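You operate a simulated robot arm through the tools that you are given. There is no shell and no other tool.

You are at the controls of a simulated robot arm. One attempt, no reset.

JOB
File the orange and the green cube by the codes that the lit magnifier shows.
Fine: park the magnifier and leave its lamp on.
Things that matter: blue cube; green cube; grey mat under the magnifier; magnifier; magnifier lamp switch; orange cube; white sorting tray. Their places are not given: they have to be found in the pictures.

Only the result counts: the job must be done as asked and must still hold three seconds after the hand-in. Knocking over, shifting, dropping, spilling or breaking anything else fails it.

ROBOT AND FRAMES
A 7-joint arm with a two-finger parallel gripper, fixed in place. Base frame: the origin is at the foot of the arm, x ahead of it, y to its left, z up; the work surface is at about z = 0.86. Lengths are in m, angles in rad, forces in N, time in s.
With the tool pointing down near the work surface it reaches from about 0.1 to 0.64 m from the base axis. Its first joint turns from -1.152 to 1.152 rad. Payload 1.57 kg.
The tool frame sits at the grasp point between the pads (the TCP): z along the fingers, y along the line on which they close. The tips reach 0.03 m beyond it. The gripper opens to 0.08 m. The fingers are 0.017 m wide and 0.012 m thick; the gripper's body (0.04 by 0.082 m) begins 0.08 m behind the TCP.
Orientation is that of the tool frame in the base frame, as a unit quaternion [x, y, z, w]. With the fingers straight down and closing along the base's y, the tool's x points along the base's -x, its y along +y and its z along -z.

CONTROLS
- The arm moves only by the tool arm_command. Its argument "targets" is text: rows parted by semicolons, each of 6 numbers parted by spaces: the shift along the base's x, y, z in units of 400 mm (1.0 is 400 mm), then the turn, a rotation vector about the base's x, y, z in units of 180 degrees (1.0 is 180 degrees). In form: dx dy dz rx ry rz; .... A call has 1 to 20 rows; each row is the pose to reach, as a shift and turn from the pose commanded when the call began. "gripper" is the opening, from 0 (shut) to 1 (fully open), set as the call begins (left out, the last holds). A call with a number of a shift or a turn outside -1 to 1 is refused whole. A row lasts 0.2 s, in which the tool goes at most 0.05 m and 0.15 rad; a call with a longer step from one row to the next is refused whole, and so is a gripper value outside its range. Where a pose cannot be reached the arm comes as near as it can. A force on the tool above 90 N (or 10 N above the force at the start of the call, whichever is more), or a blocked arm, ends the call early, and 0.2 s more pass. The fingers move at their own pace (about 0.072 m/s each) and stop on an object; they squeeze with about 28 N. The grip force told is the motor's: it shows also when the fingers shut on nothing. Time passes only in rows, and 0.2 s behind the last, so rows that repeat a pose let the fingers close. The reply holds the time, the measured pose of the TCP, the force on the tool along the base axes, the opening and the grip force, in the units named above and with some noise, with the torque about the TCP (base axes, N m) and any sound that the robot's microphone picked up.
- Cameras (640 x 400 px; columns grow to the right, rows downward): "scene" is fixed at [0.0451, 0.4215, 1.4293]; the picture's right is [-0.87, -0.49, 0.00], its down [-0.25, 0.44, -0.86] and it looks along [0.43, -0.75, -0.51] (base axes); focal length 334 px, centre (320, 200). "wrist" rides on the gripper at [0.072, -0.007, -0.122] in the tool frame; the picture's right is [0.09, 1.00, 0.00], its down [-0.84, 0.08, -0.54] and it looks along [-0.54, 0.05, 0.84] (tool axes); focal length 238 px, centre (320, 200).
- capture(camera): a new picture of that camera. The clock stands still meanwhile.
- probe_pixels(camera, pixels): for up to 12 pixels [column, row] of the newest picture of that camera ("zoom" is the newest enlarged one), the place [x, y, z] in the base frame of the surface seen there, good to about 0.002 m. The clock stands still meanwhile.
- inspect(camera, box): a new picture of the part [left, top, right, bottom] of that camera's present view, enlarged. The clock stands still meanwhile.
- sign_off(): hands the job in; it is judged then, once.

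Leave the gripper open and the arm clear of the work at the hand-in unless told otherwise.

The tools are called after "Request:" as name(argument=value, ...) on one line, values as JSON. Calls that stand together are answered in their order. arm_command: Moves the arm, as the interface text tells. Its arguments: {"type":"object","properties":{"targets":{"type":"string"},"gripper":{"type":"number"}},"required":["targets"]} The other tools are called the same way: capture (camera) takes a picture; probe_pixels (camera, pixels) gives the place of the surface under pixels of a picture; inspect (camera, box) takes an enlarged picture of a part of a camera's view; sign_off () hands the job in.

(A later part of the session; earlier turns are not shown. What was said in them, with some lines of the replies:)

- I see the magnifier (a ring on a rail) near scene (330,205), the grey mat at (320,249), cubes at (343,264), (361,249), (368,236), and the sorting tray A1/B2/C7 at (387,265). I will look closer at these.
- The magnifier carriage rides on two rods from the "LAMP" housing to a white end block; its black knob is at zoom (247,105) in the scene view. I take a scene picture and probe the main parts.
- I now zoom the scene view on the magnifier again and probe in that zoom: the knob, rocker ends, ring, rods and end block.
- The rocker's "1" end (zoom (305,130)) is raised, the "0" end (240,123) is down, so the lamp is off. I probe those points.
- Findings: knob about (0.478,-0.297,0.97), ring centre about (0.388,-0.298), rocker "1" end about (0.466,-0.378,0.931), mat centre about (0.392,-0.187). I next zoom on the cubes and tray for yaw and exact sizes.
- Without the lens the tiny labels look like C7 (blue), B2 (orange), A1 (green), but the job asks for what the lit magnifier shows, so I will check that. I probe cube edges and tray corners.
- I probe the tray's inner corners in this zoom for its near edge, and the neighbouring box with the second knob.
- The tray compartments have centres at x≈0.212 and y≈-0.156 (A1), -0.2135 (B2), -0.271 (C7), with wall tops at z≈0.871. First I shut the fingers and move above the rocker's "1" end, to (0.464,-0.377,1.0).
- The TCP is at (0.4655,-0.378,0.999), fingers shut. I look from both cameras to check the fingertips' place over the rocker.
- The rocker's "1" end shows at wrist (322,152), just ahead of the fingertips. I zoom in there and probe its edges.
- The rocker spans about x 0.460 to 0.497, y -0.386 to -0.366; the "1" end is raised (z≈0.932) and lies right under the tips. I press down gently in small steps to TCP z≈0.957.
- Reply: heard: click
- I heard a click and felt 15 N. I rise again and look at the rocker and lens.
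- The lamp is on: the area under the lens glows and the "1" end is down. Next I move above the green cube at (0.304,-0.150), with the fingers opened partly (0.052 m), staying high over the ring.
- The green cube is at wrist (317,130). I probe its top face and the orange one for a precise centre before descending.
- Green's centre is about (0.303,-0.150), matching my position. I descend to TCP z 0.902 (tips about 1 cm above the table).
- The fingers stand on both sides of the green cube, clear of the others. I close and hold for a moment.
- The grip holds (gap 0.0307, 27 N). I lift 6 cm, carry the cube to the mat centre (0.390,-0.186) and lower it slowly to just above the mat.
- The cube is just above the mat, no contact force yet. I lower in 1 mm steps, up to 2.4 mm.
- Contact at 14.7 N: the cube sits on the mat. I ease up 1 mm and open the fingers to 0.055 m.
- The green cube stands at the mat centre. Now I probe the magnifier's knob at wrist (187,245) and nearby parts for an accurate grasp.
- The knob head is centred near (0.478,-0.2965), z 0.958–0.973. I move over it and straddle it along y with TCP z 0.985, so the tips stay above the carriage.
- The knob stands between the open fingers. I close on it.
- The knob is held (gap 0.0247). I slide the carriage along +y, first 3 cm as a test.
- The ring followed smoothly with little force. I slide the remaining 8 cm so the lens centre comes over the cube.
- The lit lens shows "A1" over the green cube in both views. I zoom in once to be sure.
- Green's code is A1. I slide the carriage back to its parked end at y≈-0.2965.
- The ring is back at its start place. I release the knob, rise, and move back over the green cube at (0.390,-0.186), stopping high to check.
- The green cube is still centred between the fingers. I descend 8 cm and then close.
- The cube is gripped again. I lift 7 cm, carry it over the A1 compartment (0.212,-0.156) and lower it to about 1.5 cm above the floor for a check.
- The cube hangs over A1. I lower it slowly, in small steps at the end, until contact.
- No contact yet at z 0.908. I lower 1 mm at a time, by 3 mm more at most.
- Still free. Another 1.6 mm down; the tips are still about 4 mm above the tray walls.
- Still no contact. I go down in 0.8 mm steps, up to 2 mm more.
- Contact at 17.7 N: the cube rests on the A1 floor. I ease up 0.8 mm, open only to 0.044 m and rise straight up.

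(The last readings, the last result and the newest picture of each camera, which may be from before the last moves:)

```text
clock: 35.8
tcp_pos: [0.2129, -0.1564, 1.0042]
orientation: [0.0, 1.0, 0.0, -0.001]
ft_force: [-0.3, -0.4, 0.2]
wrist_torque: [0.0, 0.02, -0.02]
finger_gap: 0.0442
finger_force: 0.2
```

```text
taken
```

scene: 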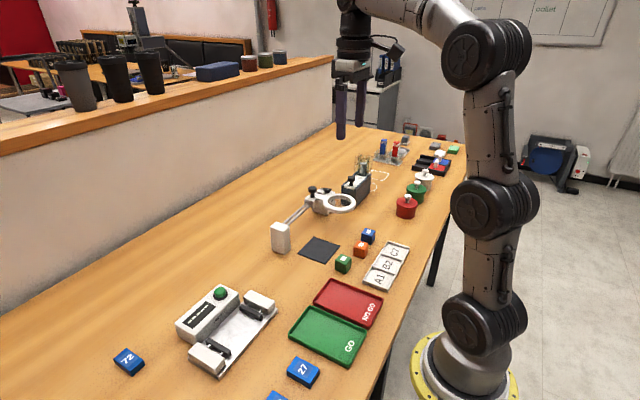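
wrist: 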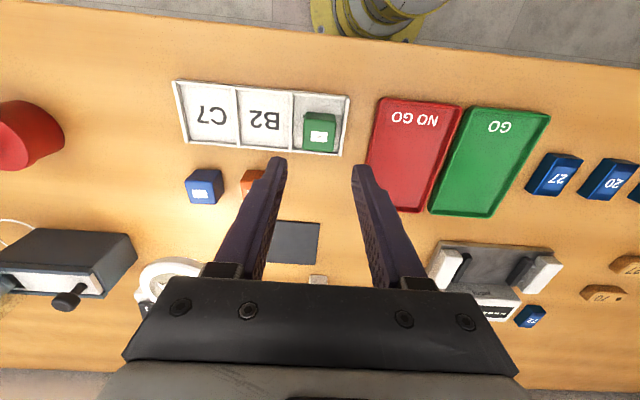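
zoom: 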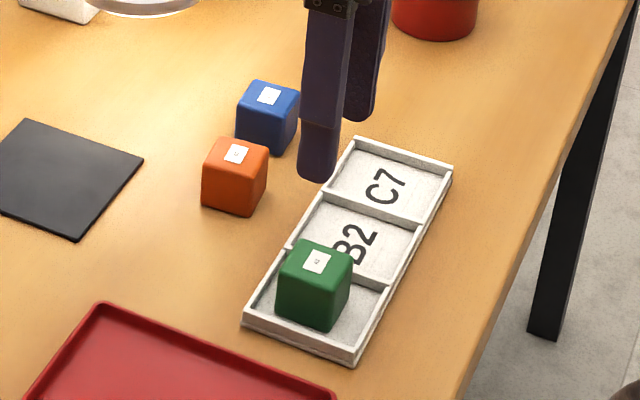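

Green sits inside A1. Next I move above the orange cube at (0.289,-0.2225), opening to 0.048 m so the fingers stay clear of the blue one.

Request:
arm_command(targets="0.064 -0.055 0.02 0 0 0; 0.128 -0.111 0.02 0 0 0; 0.191 -0.166 0 0 0 0; 0.191 -0.166 0 0 0 0", gripper=0.6)

Request:
capture(camera="wrist")

Request:
inspect(camera="scene", box=[330, 200, 430, 290])

```text
clock: 36.8
tcp_pos: [0.2874, -0.222, 1.0051]
orientation: [0.0, 1.0, 0.001, 0.0]
ft_force: [0.2, 0.1, 0.0]
wrist_torque: [-0.01, -0.03, -0.03]
finger_gap: 0.0478
finger_force: 0.2
```

```text
taken
```

wrist: 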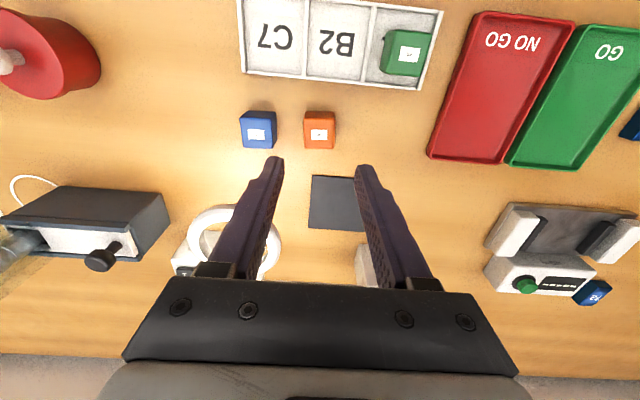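

```text
4.44 times, centred on (380, 245) of scene
```

zoom: 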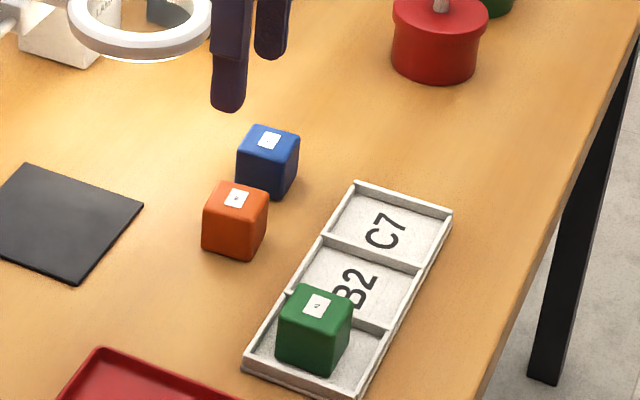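

I probe the orange, blue and green tops for exact centres before descending.

Request:
probe_pixels(camera="wrist", pixels=[[307, 122], [332, 122], [308, 146], [331, 146], [319, 134], [243, 127], [271, 145], [257, 135], [408, 54], [388, 45], [425, 45]])

Request:
inspect(camera="wrist", box=[220, 0, 460, 170])

```text
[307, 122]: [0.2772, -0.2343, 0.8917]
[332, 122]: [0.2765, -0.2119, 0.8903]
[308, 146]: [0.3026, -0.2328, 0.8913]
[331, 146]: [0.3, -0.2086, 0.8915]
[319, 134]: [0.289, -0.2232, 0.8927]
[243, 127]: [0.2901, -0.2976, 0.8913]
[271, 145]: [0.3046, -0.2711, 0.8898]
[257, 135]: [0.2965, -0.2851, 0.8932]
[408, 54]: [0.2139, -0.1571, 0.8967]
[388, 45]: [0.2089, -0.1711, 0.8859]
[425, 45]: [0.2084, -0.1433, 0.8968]
```

```text
2.35 times, centred on (340, 85) of wrist
```

zoom: 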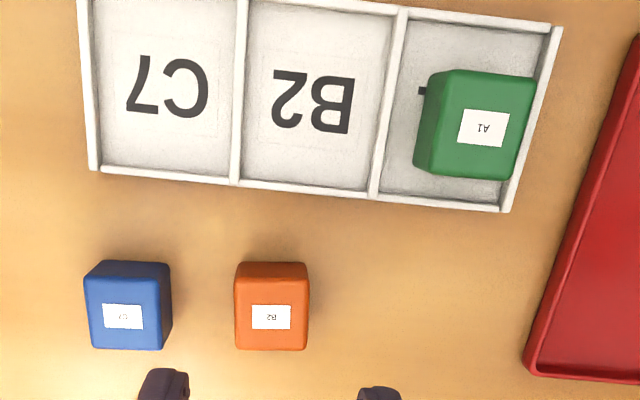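

Orange's centre is (0.289,-0.223), and green lies centred in A1. I descend on the orange cube to TCP z 0.902 and close.

Request:
arm_command(targets="0 0 -0.1 0 0 0; 0 0 -0.2 0 0 0; 0 0 -0.2555 0 0 0; 0 0 -0.2555 0 0 0", gripper=0.6)

Request:
inspect(camera="scene", box=[330, 200, 430, 290])

```text
clock: 37.8
tcp_pos: [0.285, -0.2234, 0.902]
orientation: [0.0, 1.0, 0.0, 0.0]
ft_force: [-0.7, 0.0, -0.7]
wrist_torque: [-0.02, 0.03, 0.02]
finger_gap: 0.0478
finger_force: 0.1
```

```text
4.44 times, centred on (380, 245) of scene
```

zoom: 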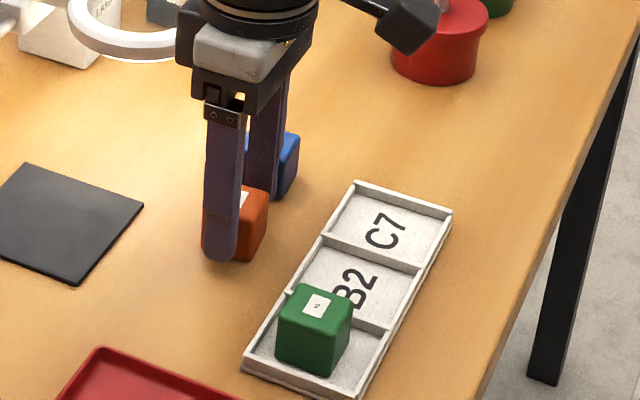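

The fingers straddle the orange cube, with the far finger clear of blue. I close.

Request:
arm_command(targets="0 0 0 0 0 0; 0 0 0 0 0 0; 0 0 0 0 0 0", gripper=0)

```text
clock: 38.6
tcp_pos: [0.2847, -0.2239, 0.9026]
orientation: [0.0, 1.0, 0.0, 0.0]
ft_force: [0.1, -1.1, -0.5]
wrist_torque: [-0.01, 0.01, 0.05]
finger_gap: 0.0306
finger_force: 27.4
```

Orange is gripped. I lift 6 cm and carry it to the mat centre, then lower to just above it.

Request:
arm_command(targets="0 0 0.075 0 0 0; 0 0 0.15 0 0 0; 0.085 0.03 0.15 0 0 0; 0.17 0.06 0.15 0 0 0; 0.254 0.091 0.15 0 0 0; 0.254 0.091 0.15 0 0 0; 0.254 0.091 0.08 0 0 0; 0.254 0.091 0.03 0 0 0; 0.254 0.091 0.012 0 0 0; 0.254 0.091 0.006 0 0 0; 0.254 0.091 0.006 0 0 0", gripper=0)

Request:
inspect(camera="scene", box=[260, 155, 420, 280])

```text
clock: 41.0
tcp_pos: [0.3892, -0.1866, 0.9062]
orientation: [0.0, 1.0, 0.0, 0.001]
ft_force: [-2.4, 1.6, 8.1]
wrist_torque: [0.07, 0.08, 0.01]
finger_gap: 0.0307
finger_force: 28.9
```

```text
3.20 times, centred on (340, 218) of scene
```

zoom: 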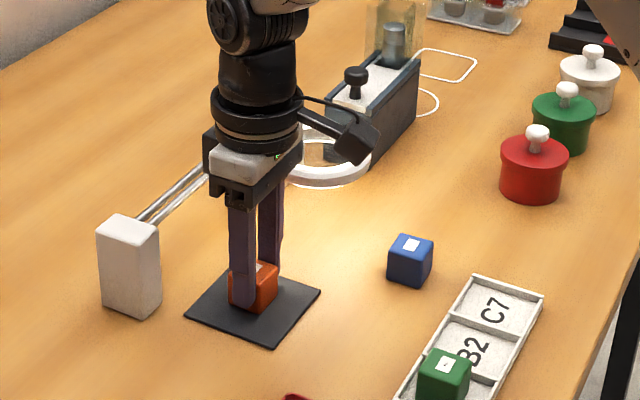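

Contact (8 N). I release here and rise.

Request:
arm_command(targets="0 0 0.001 0 0 0; 0 0 0.001 0 0 0; 0 0 0.05 0 0 0; 0 0 0.15 0 0 0; 0 0 0.25 0 0 0; 0 0 0.35 0 0 0; 0 0 0.35 0 0 0", gripper=0.65)

Request:
inspect(camera="scene", box=[260, 155, 420, 280])

Request:
capture(camera="wrist")

```text
clock: 42.6
tcp_pos: [0.3876, -0.1853, 1.0443]
orientation: [0.0, 1.0, 0.0, 0.0]
ft_force: [0.2, 0.6, -0.6]
wrist_torque: [0.01, 0.03, -0.01]
finger_gap: 0.0518
finger_force: 0.1
```

```text
3.20 times, centred on (340, 218) of scene
```

zoom: 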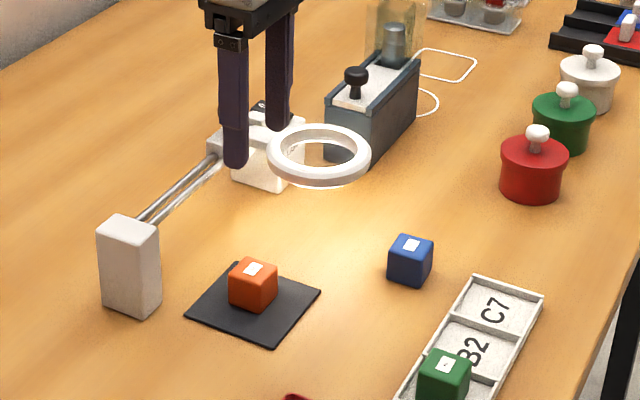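

```text
taken
```

wrist: 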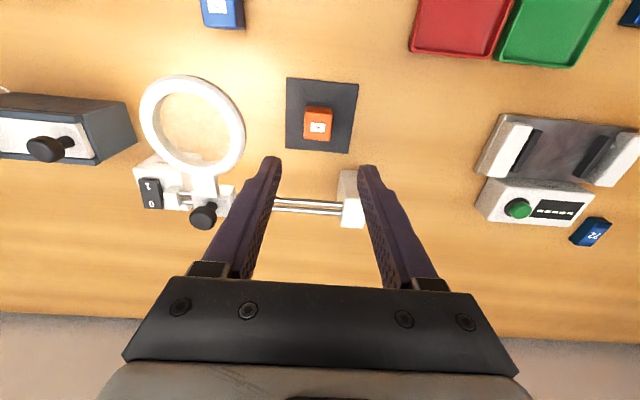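

Orange sits on the mat. I go back over the knob at (0.478,-0.2965), descend to TCP z 0.985 and check.

Request:
arm_command(targets="0.055 -0.069 0 0 0 0; 0.11 -0.138 0 0 0 0; 0.165 -0.207 0 0 0 0; 0.22 -0.276 0 0 0 0; 0.22 -0.276 0 0 0 0; 0.22 -0.276 -0.07 0 0 0; 0.22 -0.276 -0.12 0 0 0; 0.22 -0.276 -0.1485 0 0 0; 0.22 -0.276 -0.1485 0 0 0", gripper=0.6)

Request:
inspect(camera="wrist", box=[220, 80, 420, 260])

Request:
inspect(camera="scene", box=[275, 155, 375, 225])

```text
clock: 44.6
tcp_pos: [0.479, -0.2969, 0.9846]
orientation: [0.0, 1.0, 0.0, 0.0]
ft_force: [0.2, -0.2, -0.1]
wrist_torque: [0.01, 0.01, 0.02]
finger_gap: 0.0481
finger_force: 0.1
```

```text
2.22 times, centred on (320, 170) of wrist
```

zoom: 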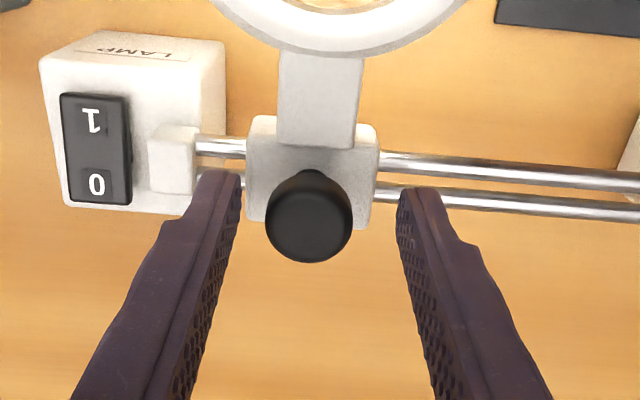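

```text
5.71 times, centred on (325, 190) of scene
```

zoom: 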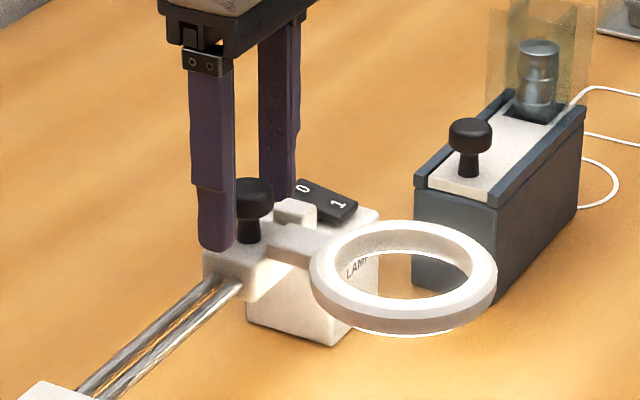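

The picture is the same as at the first grasp. I close on the knob, then slide +y by 11 cm.

Request:
arm_command(targets="0 0 0 0 0 0; 0 0 0 0 0 0; 0 0 0 0 0 0", gripper=0)

Request:
arm_command(targets="0 0.0125 0 0 0 0; 0 0.0375 0 0 0 0; 0 0.0625 0 0 0 0; 0 0.0875 0 0 0 0; 0 0.1125 0 0 0 0; 0 0.1375 0 0 0 0; 0 0.1625 0 0 0 0; 0 0.1875 0 0 0 0; 0 0.2125 0 0 0 0; 0 0.2375 0 0 0 0; 0 0.2575 0 0 0 0; 0 0.27 0 0 0 0; 0 0.275 0 0 0 0; 0 0.275 0 0 0 0", gripper=0)

Request:
inspect(camera="scene", box=[295, 205, 365, 265])

Request:
capture(camera="wrist")

```text
clock: 45.4
tcp_pos: [0.4784, -0.2967, 0.9839]
orientation: [0.0, 1.0, 0.0, 0.0]
ft_force: [0.8, -1.9, -1.5]
wrist_torque: [-0.1, -0.13, 0.0]
finger_gap: 0.0249
finger_force: 36.7
```

```text
clock: 48.4
tcp_pos: [0.4781, -0.1872, 0.9833]
orientation: [0.0, 1.0, 0.0, 0.002]
ft_force: [17.5, 1.7, -1.5]
wrist_torque: [0.04, -0.36, 0.01]
finger_gap: 0.0254
finger_force: 36.4
```

```text
6.67 times, centred on (330, 235) of scene
```

zoom: 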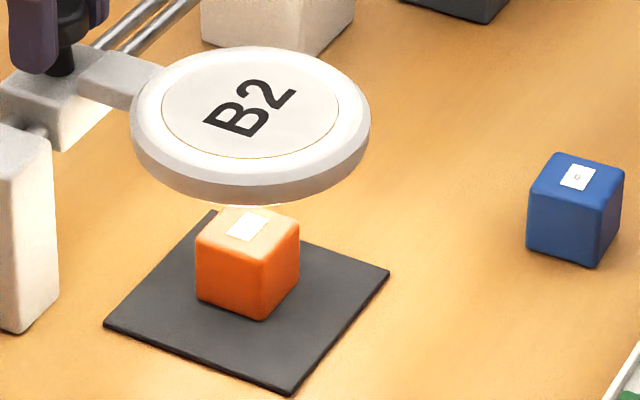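

```text
taken
```

wrist: 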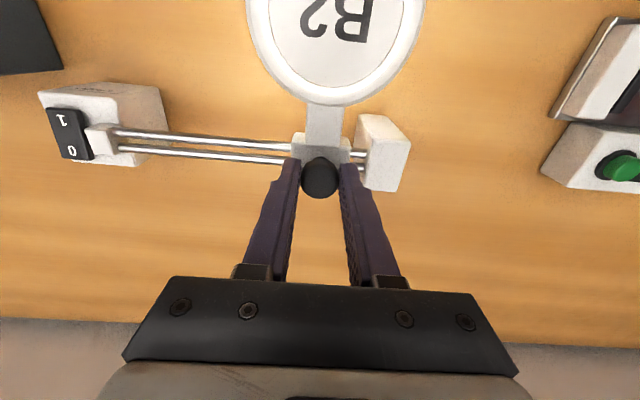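

The lit lens clearly shows "B2" for orange. I slide the magnifier back to its parked end.

Request:
arm_command(targets="0 -0.0125 0 0 0 0; 0 -0.0375 0 0 0 0; 0 -0.0625 0 0 0 0; 0 -0.0875 0 0 0 0; 0 -0.1125 0 0 0 0; 0 -0.1375 0 0 0 0; 0 -0.1625 0 0 0 0; 0 -0.1875 0 0 0 0; 0 -0.2125 0 0 0 0; 0 -0.2375 0 0 0 0; 0 -0.2575 0 0 0 0; 0 -0.27 0 0 0 0; 0 -0.275 0 0 0 0; 0 -0.275 0 0 0 0", gripper=0)

Request:
inspect(camera="scene", box=[275, 155, 375, 225])

```text
clock: 51.4
tcp_pos: [0.4776, -0.2973, 0.9845]
orientation: [0.0, 1.0, 0.0, 0.0]
ft_force: [12.6, -1.3, -4.3]
wrist_torque: [0.04, -0.36, 0.03]
finger_gap: 0.0249
finger_force: 36.5
```

```text
5.71 times, centred on (325, 190) of scene
```

zoom: 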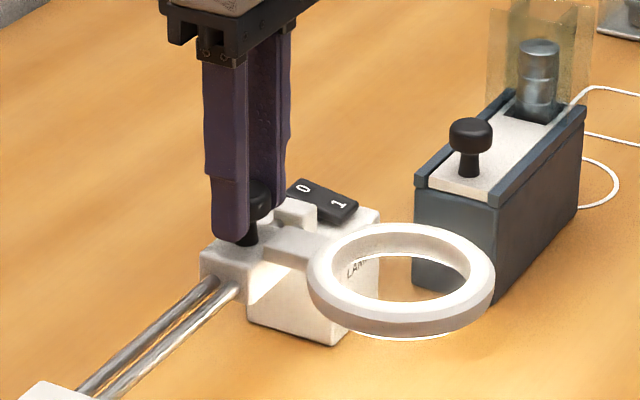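

The ring looks about 1–2 mm short of its original place (left edge at zoom 307 instead of 310). I push it gently 2–3 mm further in -y and compare.

Request:
arm_command(targets="0 -0.0025 0 0 0 0; 0 -0.005 0 0 0 0; 0 -0.0065 0 0 0 0; 0 -0.0065 0 0 0 0", gripper=0)

Request:
inspect(camera="scene", box=[275, 155, 375, 225])

```text
clock: 52.4
tcp_pos: [0.4779, -0.299, 0.983]
orientation: [0.0, 1.0, 0.0, 0.0]
ft_force: [12.7, -1.0, -9.2]
wrist_torque: [0.0, -0.38, -0.04]
finger_gap: 0.0251
finger_force: 36.6
```

```text
5.71 times, centred on (325, 190) of scene
```

zoom: 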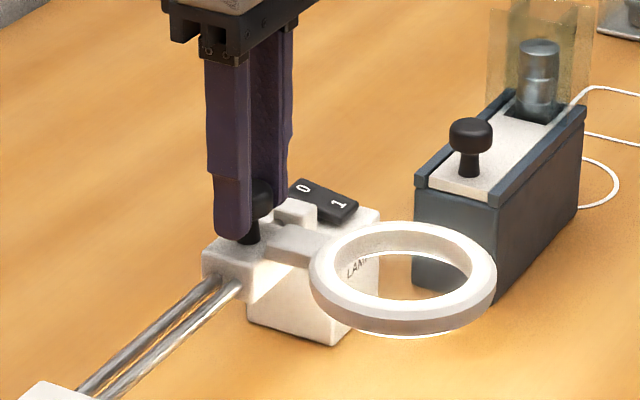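

It now matches the original picture (edges at 310 and 497). I test whether there is an end stop here by pushing 2 mm more and reading the force.

Request:
arm_command(targets="0 -0.0025 0 0 0 0; 0 -0.005 0 0 0 0; 0 -0.005 0 0 0 0", gripper=0)

Request:
inspect(camera="scene", box=[275, 155, 375, 225])

```text
clock: 53.2
tcp_pos: [0.4773, -0.3008, 0.9856]
orientation: [0.0, 1.0, 0.002, -0.001]
ft_force: [8.5, 5.6, -8.1]
wrist_torque: [0.18, -0.19, 0.0]
finger_gap: 0.0249
finger_force: 37.1
```

```text
5.71 times, centred on (325, 190) of scene
```

zoom: 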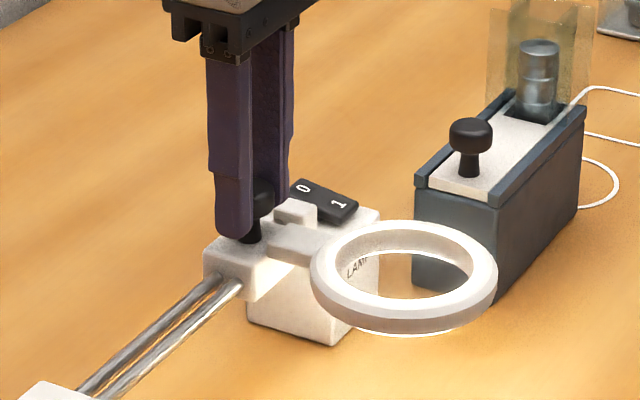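

A 5.6 N reaction and hardly any motion: the carriage is at its end stop, so it is parked. I release, rise, and move back over the orange cube.

Request:
arm_command(targets="0 0.002 0 0 0 0; 0 0.002 0 0 0 0; 0 0.002 0.08 0 0 0; 0 0.002 0.15 0 0 0; -0.055 0.07 0.15 0 0 0; -0.11 0.142 0.15 0 0 0; -0.165 0.214 0.15 0 0 0; -0.22 0.2875 0.15 0 0 0; -0.22 0.2875 0.05 0 0 0; -0.22 0.2875 0.0 0 0 0; -0.22 0.2875 0.0 0 0 0", gripper=0.62)

Request:
capture(camera="wrist")

Request:
inspect(camera="scene", box=[275, 155, 375, 225])

```text
clock: 55.6
tcp_pos: [0.3902, -0.1866, 0.9845]
orientation: [0.0, 1.0, 0.0, 0.0]
ft_force: [0.1, 0.3, -0.7]
wrist_torque: [-0.05, 0.01, -0.03]
finger_gap: 0.0499
finger_force: 0.0
```

```text
taken
```

wrist: 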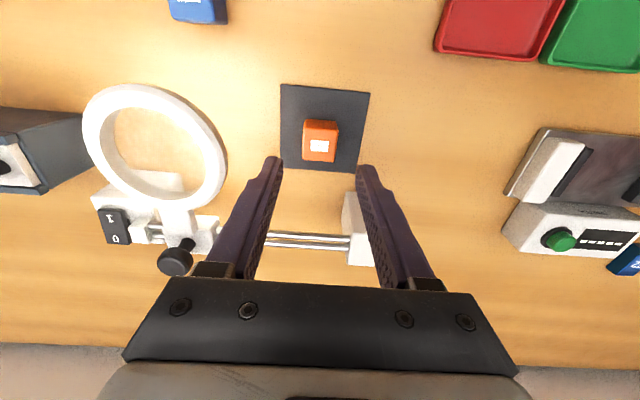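

```text
5.71 times, centred on (325, 190) of scene
```

zoom: 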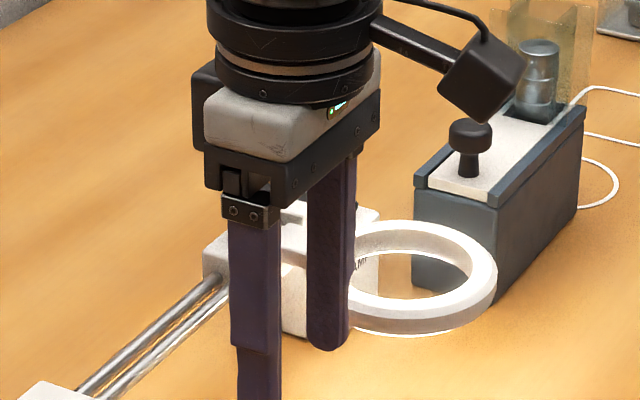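

The ring stays parked and the lamp is on. I probe the orange top to centre the grasp.

Request:
probe_pixels(camera="wrist", pixels=[[319, 146], [308, 130], [333, 130], [307, 158], [332, 160]])

```text
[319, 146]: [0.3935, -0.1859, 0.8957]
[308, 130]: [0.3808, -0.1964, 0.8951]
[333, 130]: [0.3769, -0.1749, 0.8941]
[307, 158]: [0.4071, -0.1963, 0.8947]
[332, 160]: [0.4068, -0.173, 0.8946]
```

Orange's centre is (0.393,-0.186). I shift x by 3 mm, descend 8 cm and close.

Request:
arm_command(targets="0.0075 0 -0.08 0 0 0; 0.0075 0 -0.16 0 0 0; 0.0075 0 -0.2 0 0 0; 0.0075 0 -0.2 0 0 0", gripper=0.62)

Request:
arm_command(targets="0 0 0 0 0 0; 0 0 0 0 0 0; 0 0 0 0 0 0", gripper=0)

```text
clock: 56.6
tcp_pos: [0.3911, -0.1854, 0.9031]
orientation: [0.0, 1.0, 0.0, 0.0]
ft_force: [0.0, 0.2, -0.7]
wrist_torque: [0.0, -0.03, -0.01]
finger_gap: 0.0497
finger_force: 0.0
```

```text
clock: 57.4
tcp_pos: [0.3909, -0.1862, 0.903]
orientation: [0.0, 1.0, -0.001, 0.0]
ft_force: [-1.1, 0.4, 0.0]
wrist_torque: [0.01, -0.02, 0.05]
finger_gap: 0.0306
finger_force: 27.9
```

Orange is gripped. I lift 7 cm, carry it over the B2 compartment (0.212,-0.2135) and lower to 2 cm above the floor for a check.

Request:
arm_command(targets="0 0 0.0875 0 0 0; 0 0 0.175 0 0 0; -0.09 -0.014 0.175 0 0 0; -0.18 -0.028 0.175 0 0 0; -0.27 -0.041 0.175 0 0 0; -0.36 -0.055 0.175 0 0 0; -0.4525 -0.0688 0.175 0 0 0; -0.4525 -0.0688 0.175 0 0 0; -0.4525 -0.0688 0.1 0 0 0; -0.4525 -0.0688 0.05 0 0 0; -0.4525 -0.0688 0.05 0 0 0", gripper=0)

Request:
inspect(camera="scene", box=[340, 215, 420, 295])

Request:
inspect(camera="wrist", box=[170, 60, 450, 250])

```text
clock: 59.8
tcp_pos: [0.2109, -0.2131, 0.9231]
orientation: [0.001, 1.0, 0.0, 0.0]
ft_force: [-0.5, 0.3, 0.2]
wrist_torque: [0.0, -0.02, -0.04]
finger_gap: 0.0304
finger_force: 28.3
```

```text
5.00 times, centred on (380, 255) of scene
```

zoom: 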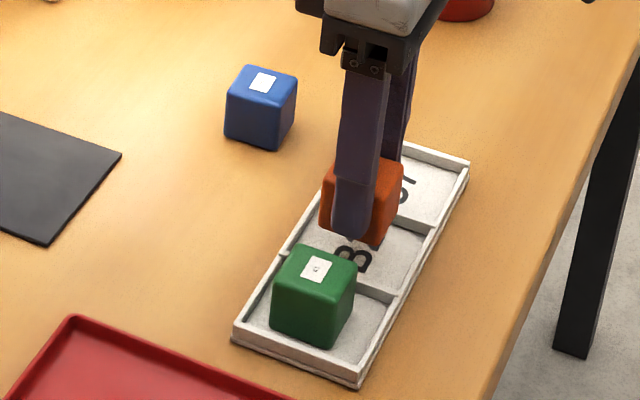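

```text
2.11 times, centred on (310, 155) of wrist
```

zoom: 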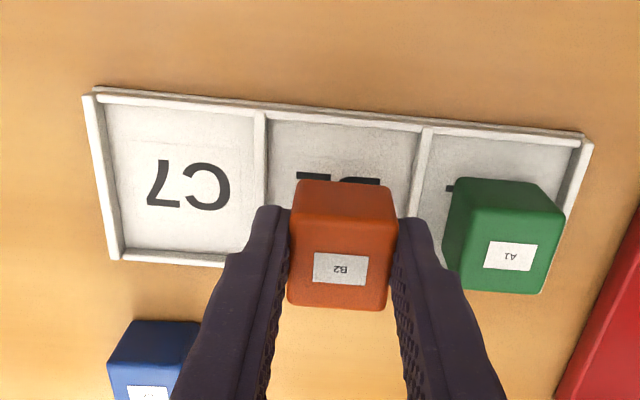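

Orange hangs over B2 with a finger's clearance to green. I lower it slowly.

Request:
arm_command(targets="0 0 -0.02 0 0 0; 0 0 -0.0375 0 0 0; 0 0 -0.0425 0 0 0; 0 0 -0.0475 0 0 0; 0 0 -0.0475 0 0 0", gripper=0)

Request:
arm_command(targets="0 0 -0.0025 0 0 0; 0 0 -0.0025 0 0 0", gripper=0)

```text
clock: 61.0
tcp_pos: [0.2115, -0.2129, 0.9057]
orientation: [0.0, 1.0, 0.001, 0.0]
ft_force: [0.0, -0.6, -0.4]
wrist_torque: [0.0, -0.01, -0.01]
finger_gap: 0.0305
finger_force: 28.2
```

```text
clock: 61.6
tcp_pos: [0.2123, -0.2143, 0.9039]
orientation: [0.0, 1.0, 0.0, 0.0]
ft_force: [0.2, -0.2, -0.1]
wrist_torque: [0.0, -0.08, -0.01]
finger_gap: 0.0306
finger_force: 28.3
```

No contact at 0.905 yet. I go down another 1.2 mm.

Request:
arm_command(targets="0 0 -0.0015 0 0 0; 0 0 -0.003 0 0 0; 0 0 -0.003 0 0 0", gripper=0)

```text
clock: 62.4
tcp_pos: [0.2116, -0.2136, 0.9052]
orientation: [0.0, 1.0, -0.001, 0.001]
ft_force: [-3.8, 1.2, 13.3]
wrist_torque: [0.06, 0.15, 0.04]
finger_gap: 0.0305
finger_force: 28.1
```

Contact at 13 N: orange is on the B2 floor. I ease up 0.8 mm, open to 0.042 m and rise.

Request:
arm_command(targets="0 0 0.002 0 0 0; 0 0 0.002 0 0 0", gripper=0)

Request:
arm_command(targets="0 0 0 0 0 0; 0 0 0 0 0 0; 0 0 0.05 0 0 0; 0 0 0.15 0 0 0; 0 0 0.26 0 0 0; 0 0 0.37 0 0 0; 0 0 0.48 0 0 0; 0 0 0.48 0 0 0", gripper=0.53)

Request:
capture(camera="scene")

Request:
capture(camera="wrist")

```text
clock: 63.0
tcp_pos: [0.2133, -0.2131, 0.9046]
orientation: [-0.001, 1.0, -0.001, 0.001]
ft_force: [2.0, -1.2, 5.6]
wrist_torque: [-0.03, -0.05, 0.04]
finger_gap: 0.0304
finger_force: 28.5
```

```text
clock: 64.8
tcp_pos: [0.212, -0.2121, 1.0947]
orientation: [0.0, 1.0, 0.0, -0.001]
ft_force: [-0.1, -0.3, 0.5]
wrist_torque: [0.0, 0.0, -0.03]
finger_gap: 0.0426
finger_force: 0.1
```

```text
taken
```

scene: 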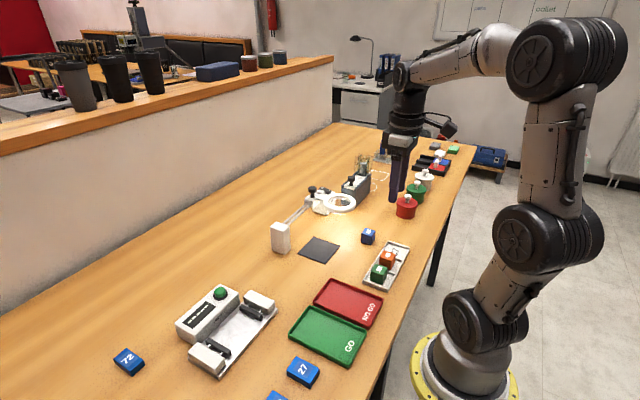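

```text
taken
```

wrist: 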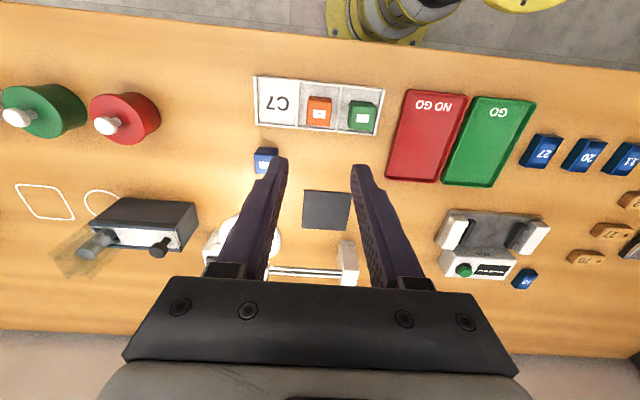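

Green is in A1, orange in B2, blue untouched. I move up and back to the start pose, open the gripper fully, and take a last look.

Request:
arm_command(targets="0.05 0.003 0.07 0 0 0; 0.11 0.006 0.14 0 0 0; 0.17 0.009 0.21 0 0 0; 0.23 0.012 0.26 0 0 0; 0.29 0.015 0.31 0 0 0; 0.29 0.015 0.31 0 0 0; 0.29 0.015 0.31 0 0 0", gripper=1)

Request:
inspect(camera="scene", box=[250, 150, 430, 300])

Request:
inspect(camera="wrist", box=[200, 0, 400, 210])

```text
clock: 66.4
tcp_pos: [0.3271, -0.2064, 1.2205]
orientation: [0.0, 1.0, 0.0, -0.001]
ft_force: [-0.4, -0.3, 0.0]
wrist_torque: [0.01, 0.0, 0.01]
finger_gap: 0.08
finger_force: 0.2
```

```text
2.67 times, centred on (340, 225) of scene
```

zoom: 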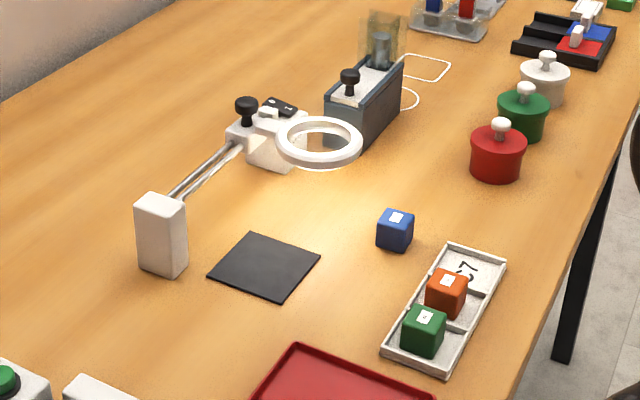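

```text
1.90 times, centred on (300, 105) of wrist
```

zoom: 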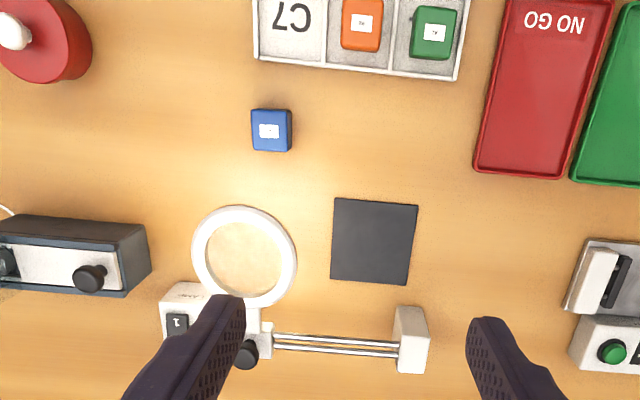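

The magnifier is at its start place, the lamp is lit, and blue, the mat and the tray have not moved. One last zoom on the tray to confirm that both cubes lie flat within their compartments.

Request:
inspect(camera="scene", box=[355, 235, 415, 295])

Request:
probe_pixels(camera="zoom", pixels=[[280, 250], [335, 158], [230, 240], [330, 250], [285, 150], [385, 165]])

```text
6.67 times, centred on (385, 265) of scene
```

zoom: 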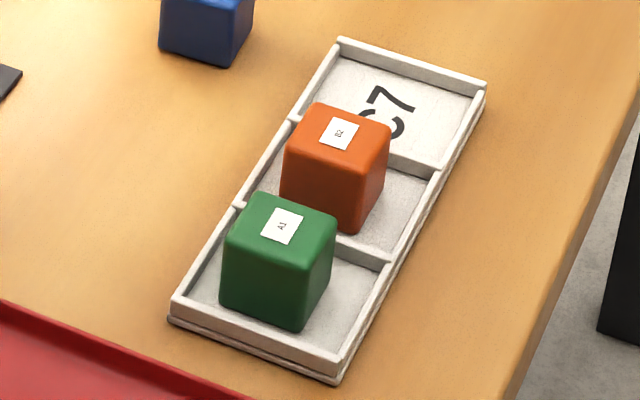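

```text
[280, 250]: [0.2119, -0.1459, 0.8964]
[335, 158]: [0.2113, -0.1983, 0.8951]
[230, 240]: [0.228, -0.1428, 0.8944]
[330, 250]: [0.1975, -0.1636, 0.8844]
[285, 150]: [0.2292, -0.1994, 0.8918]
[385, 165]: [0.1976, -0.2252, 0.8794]
```

Both cubes lie flat: green in A1 and orange in B2, as the lit lens showed. The magnifier is parked, its lamp is on, the gripper is open and the arm is clear, so I hand the job in.

Request:
sign_off()

```text
The job is handed in.
```

The job is handed in: both cubes are filed by the codes the lit magnifier showed. I have not been told the judge's result.

- **Green cube:** the lens showed A1, and it lies flat in the A1 compartment.
- **Orange cube:** the lens showed B2, and it lies flat in the B2 compartment.
- **Magnifier:** it is parked back at its end stop, where it started, and its lamp is still on.
- **Everything else:** the blue cube, the mat and the tray looked unmoved in the last pictures.

The gripper is open and the arm is back at its start pose, clear of the work.
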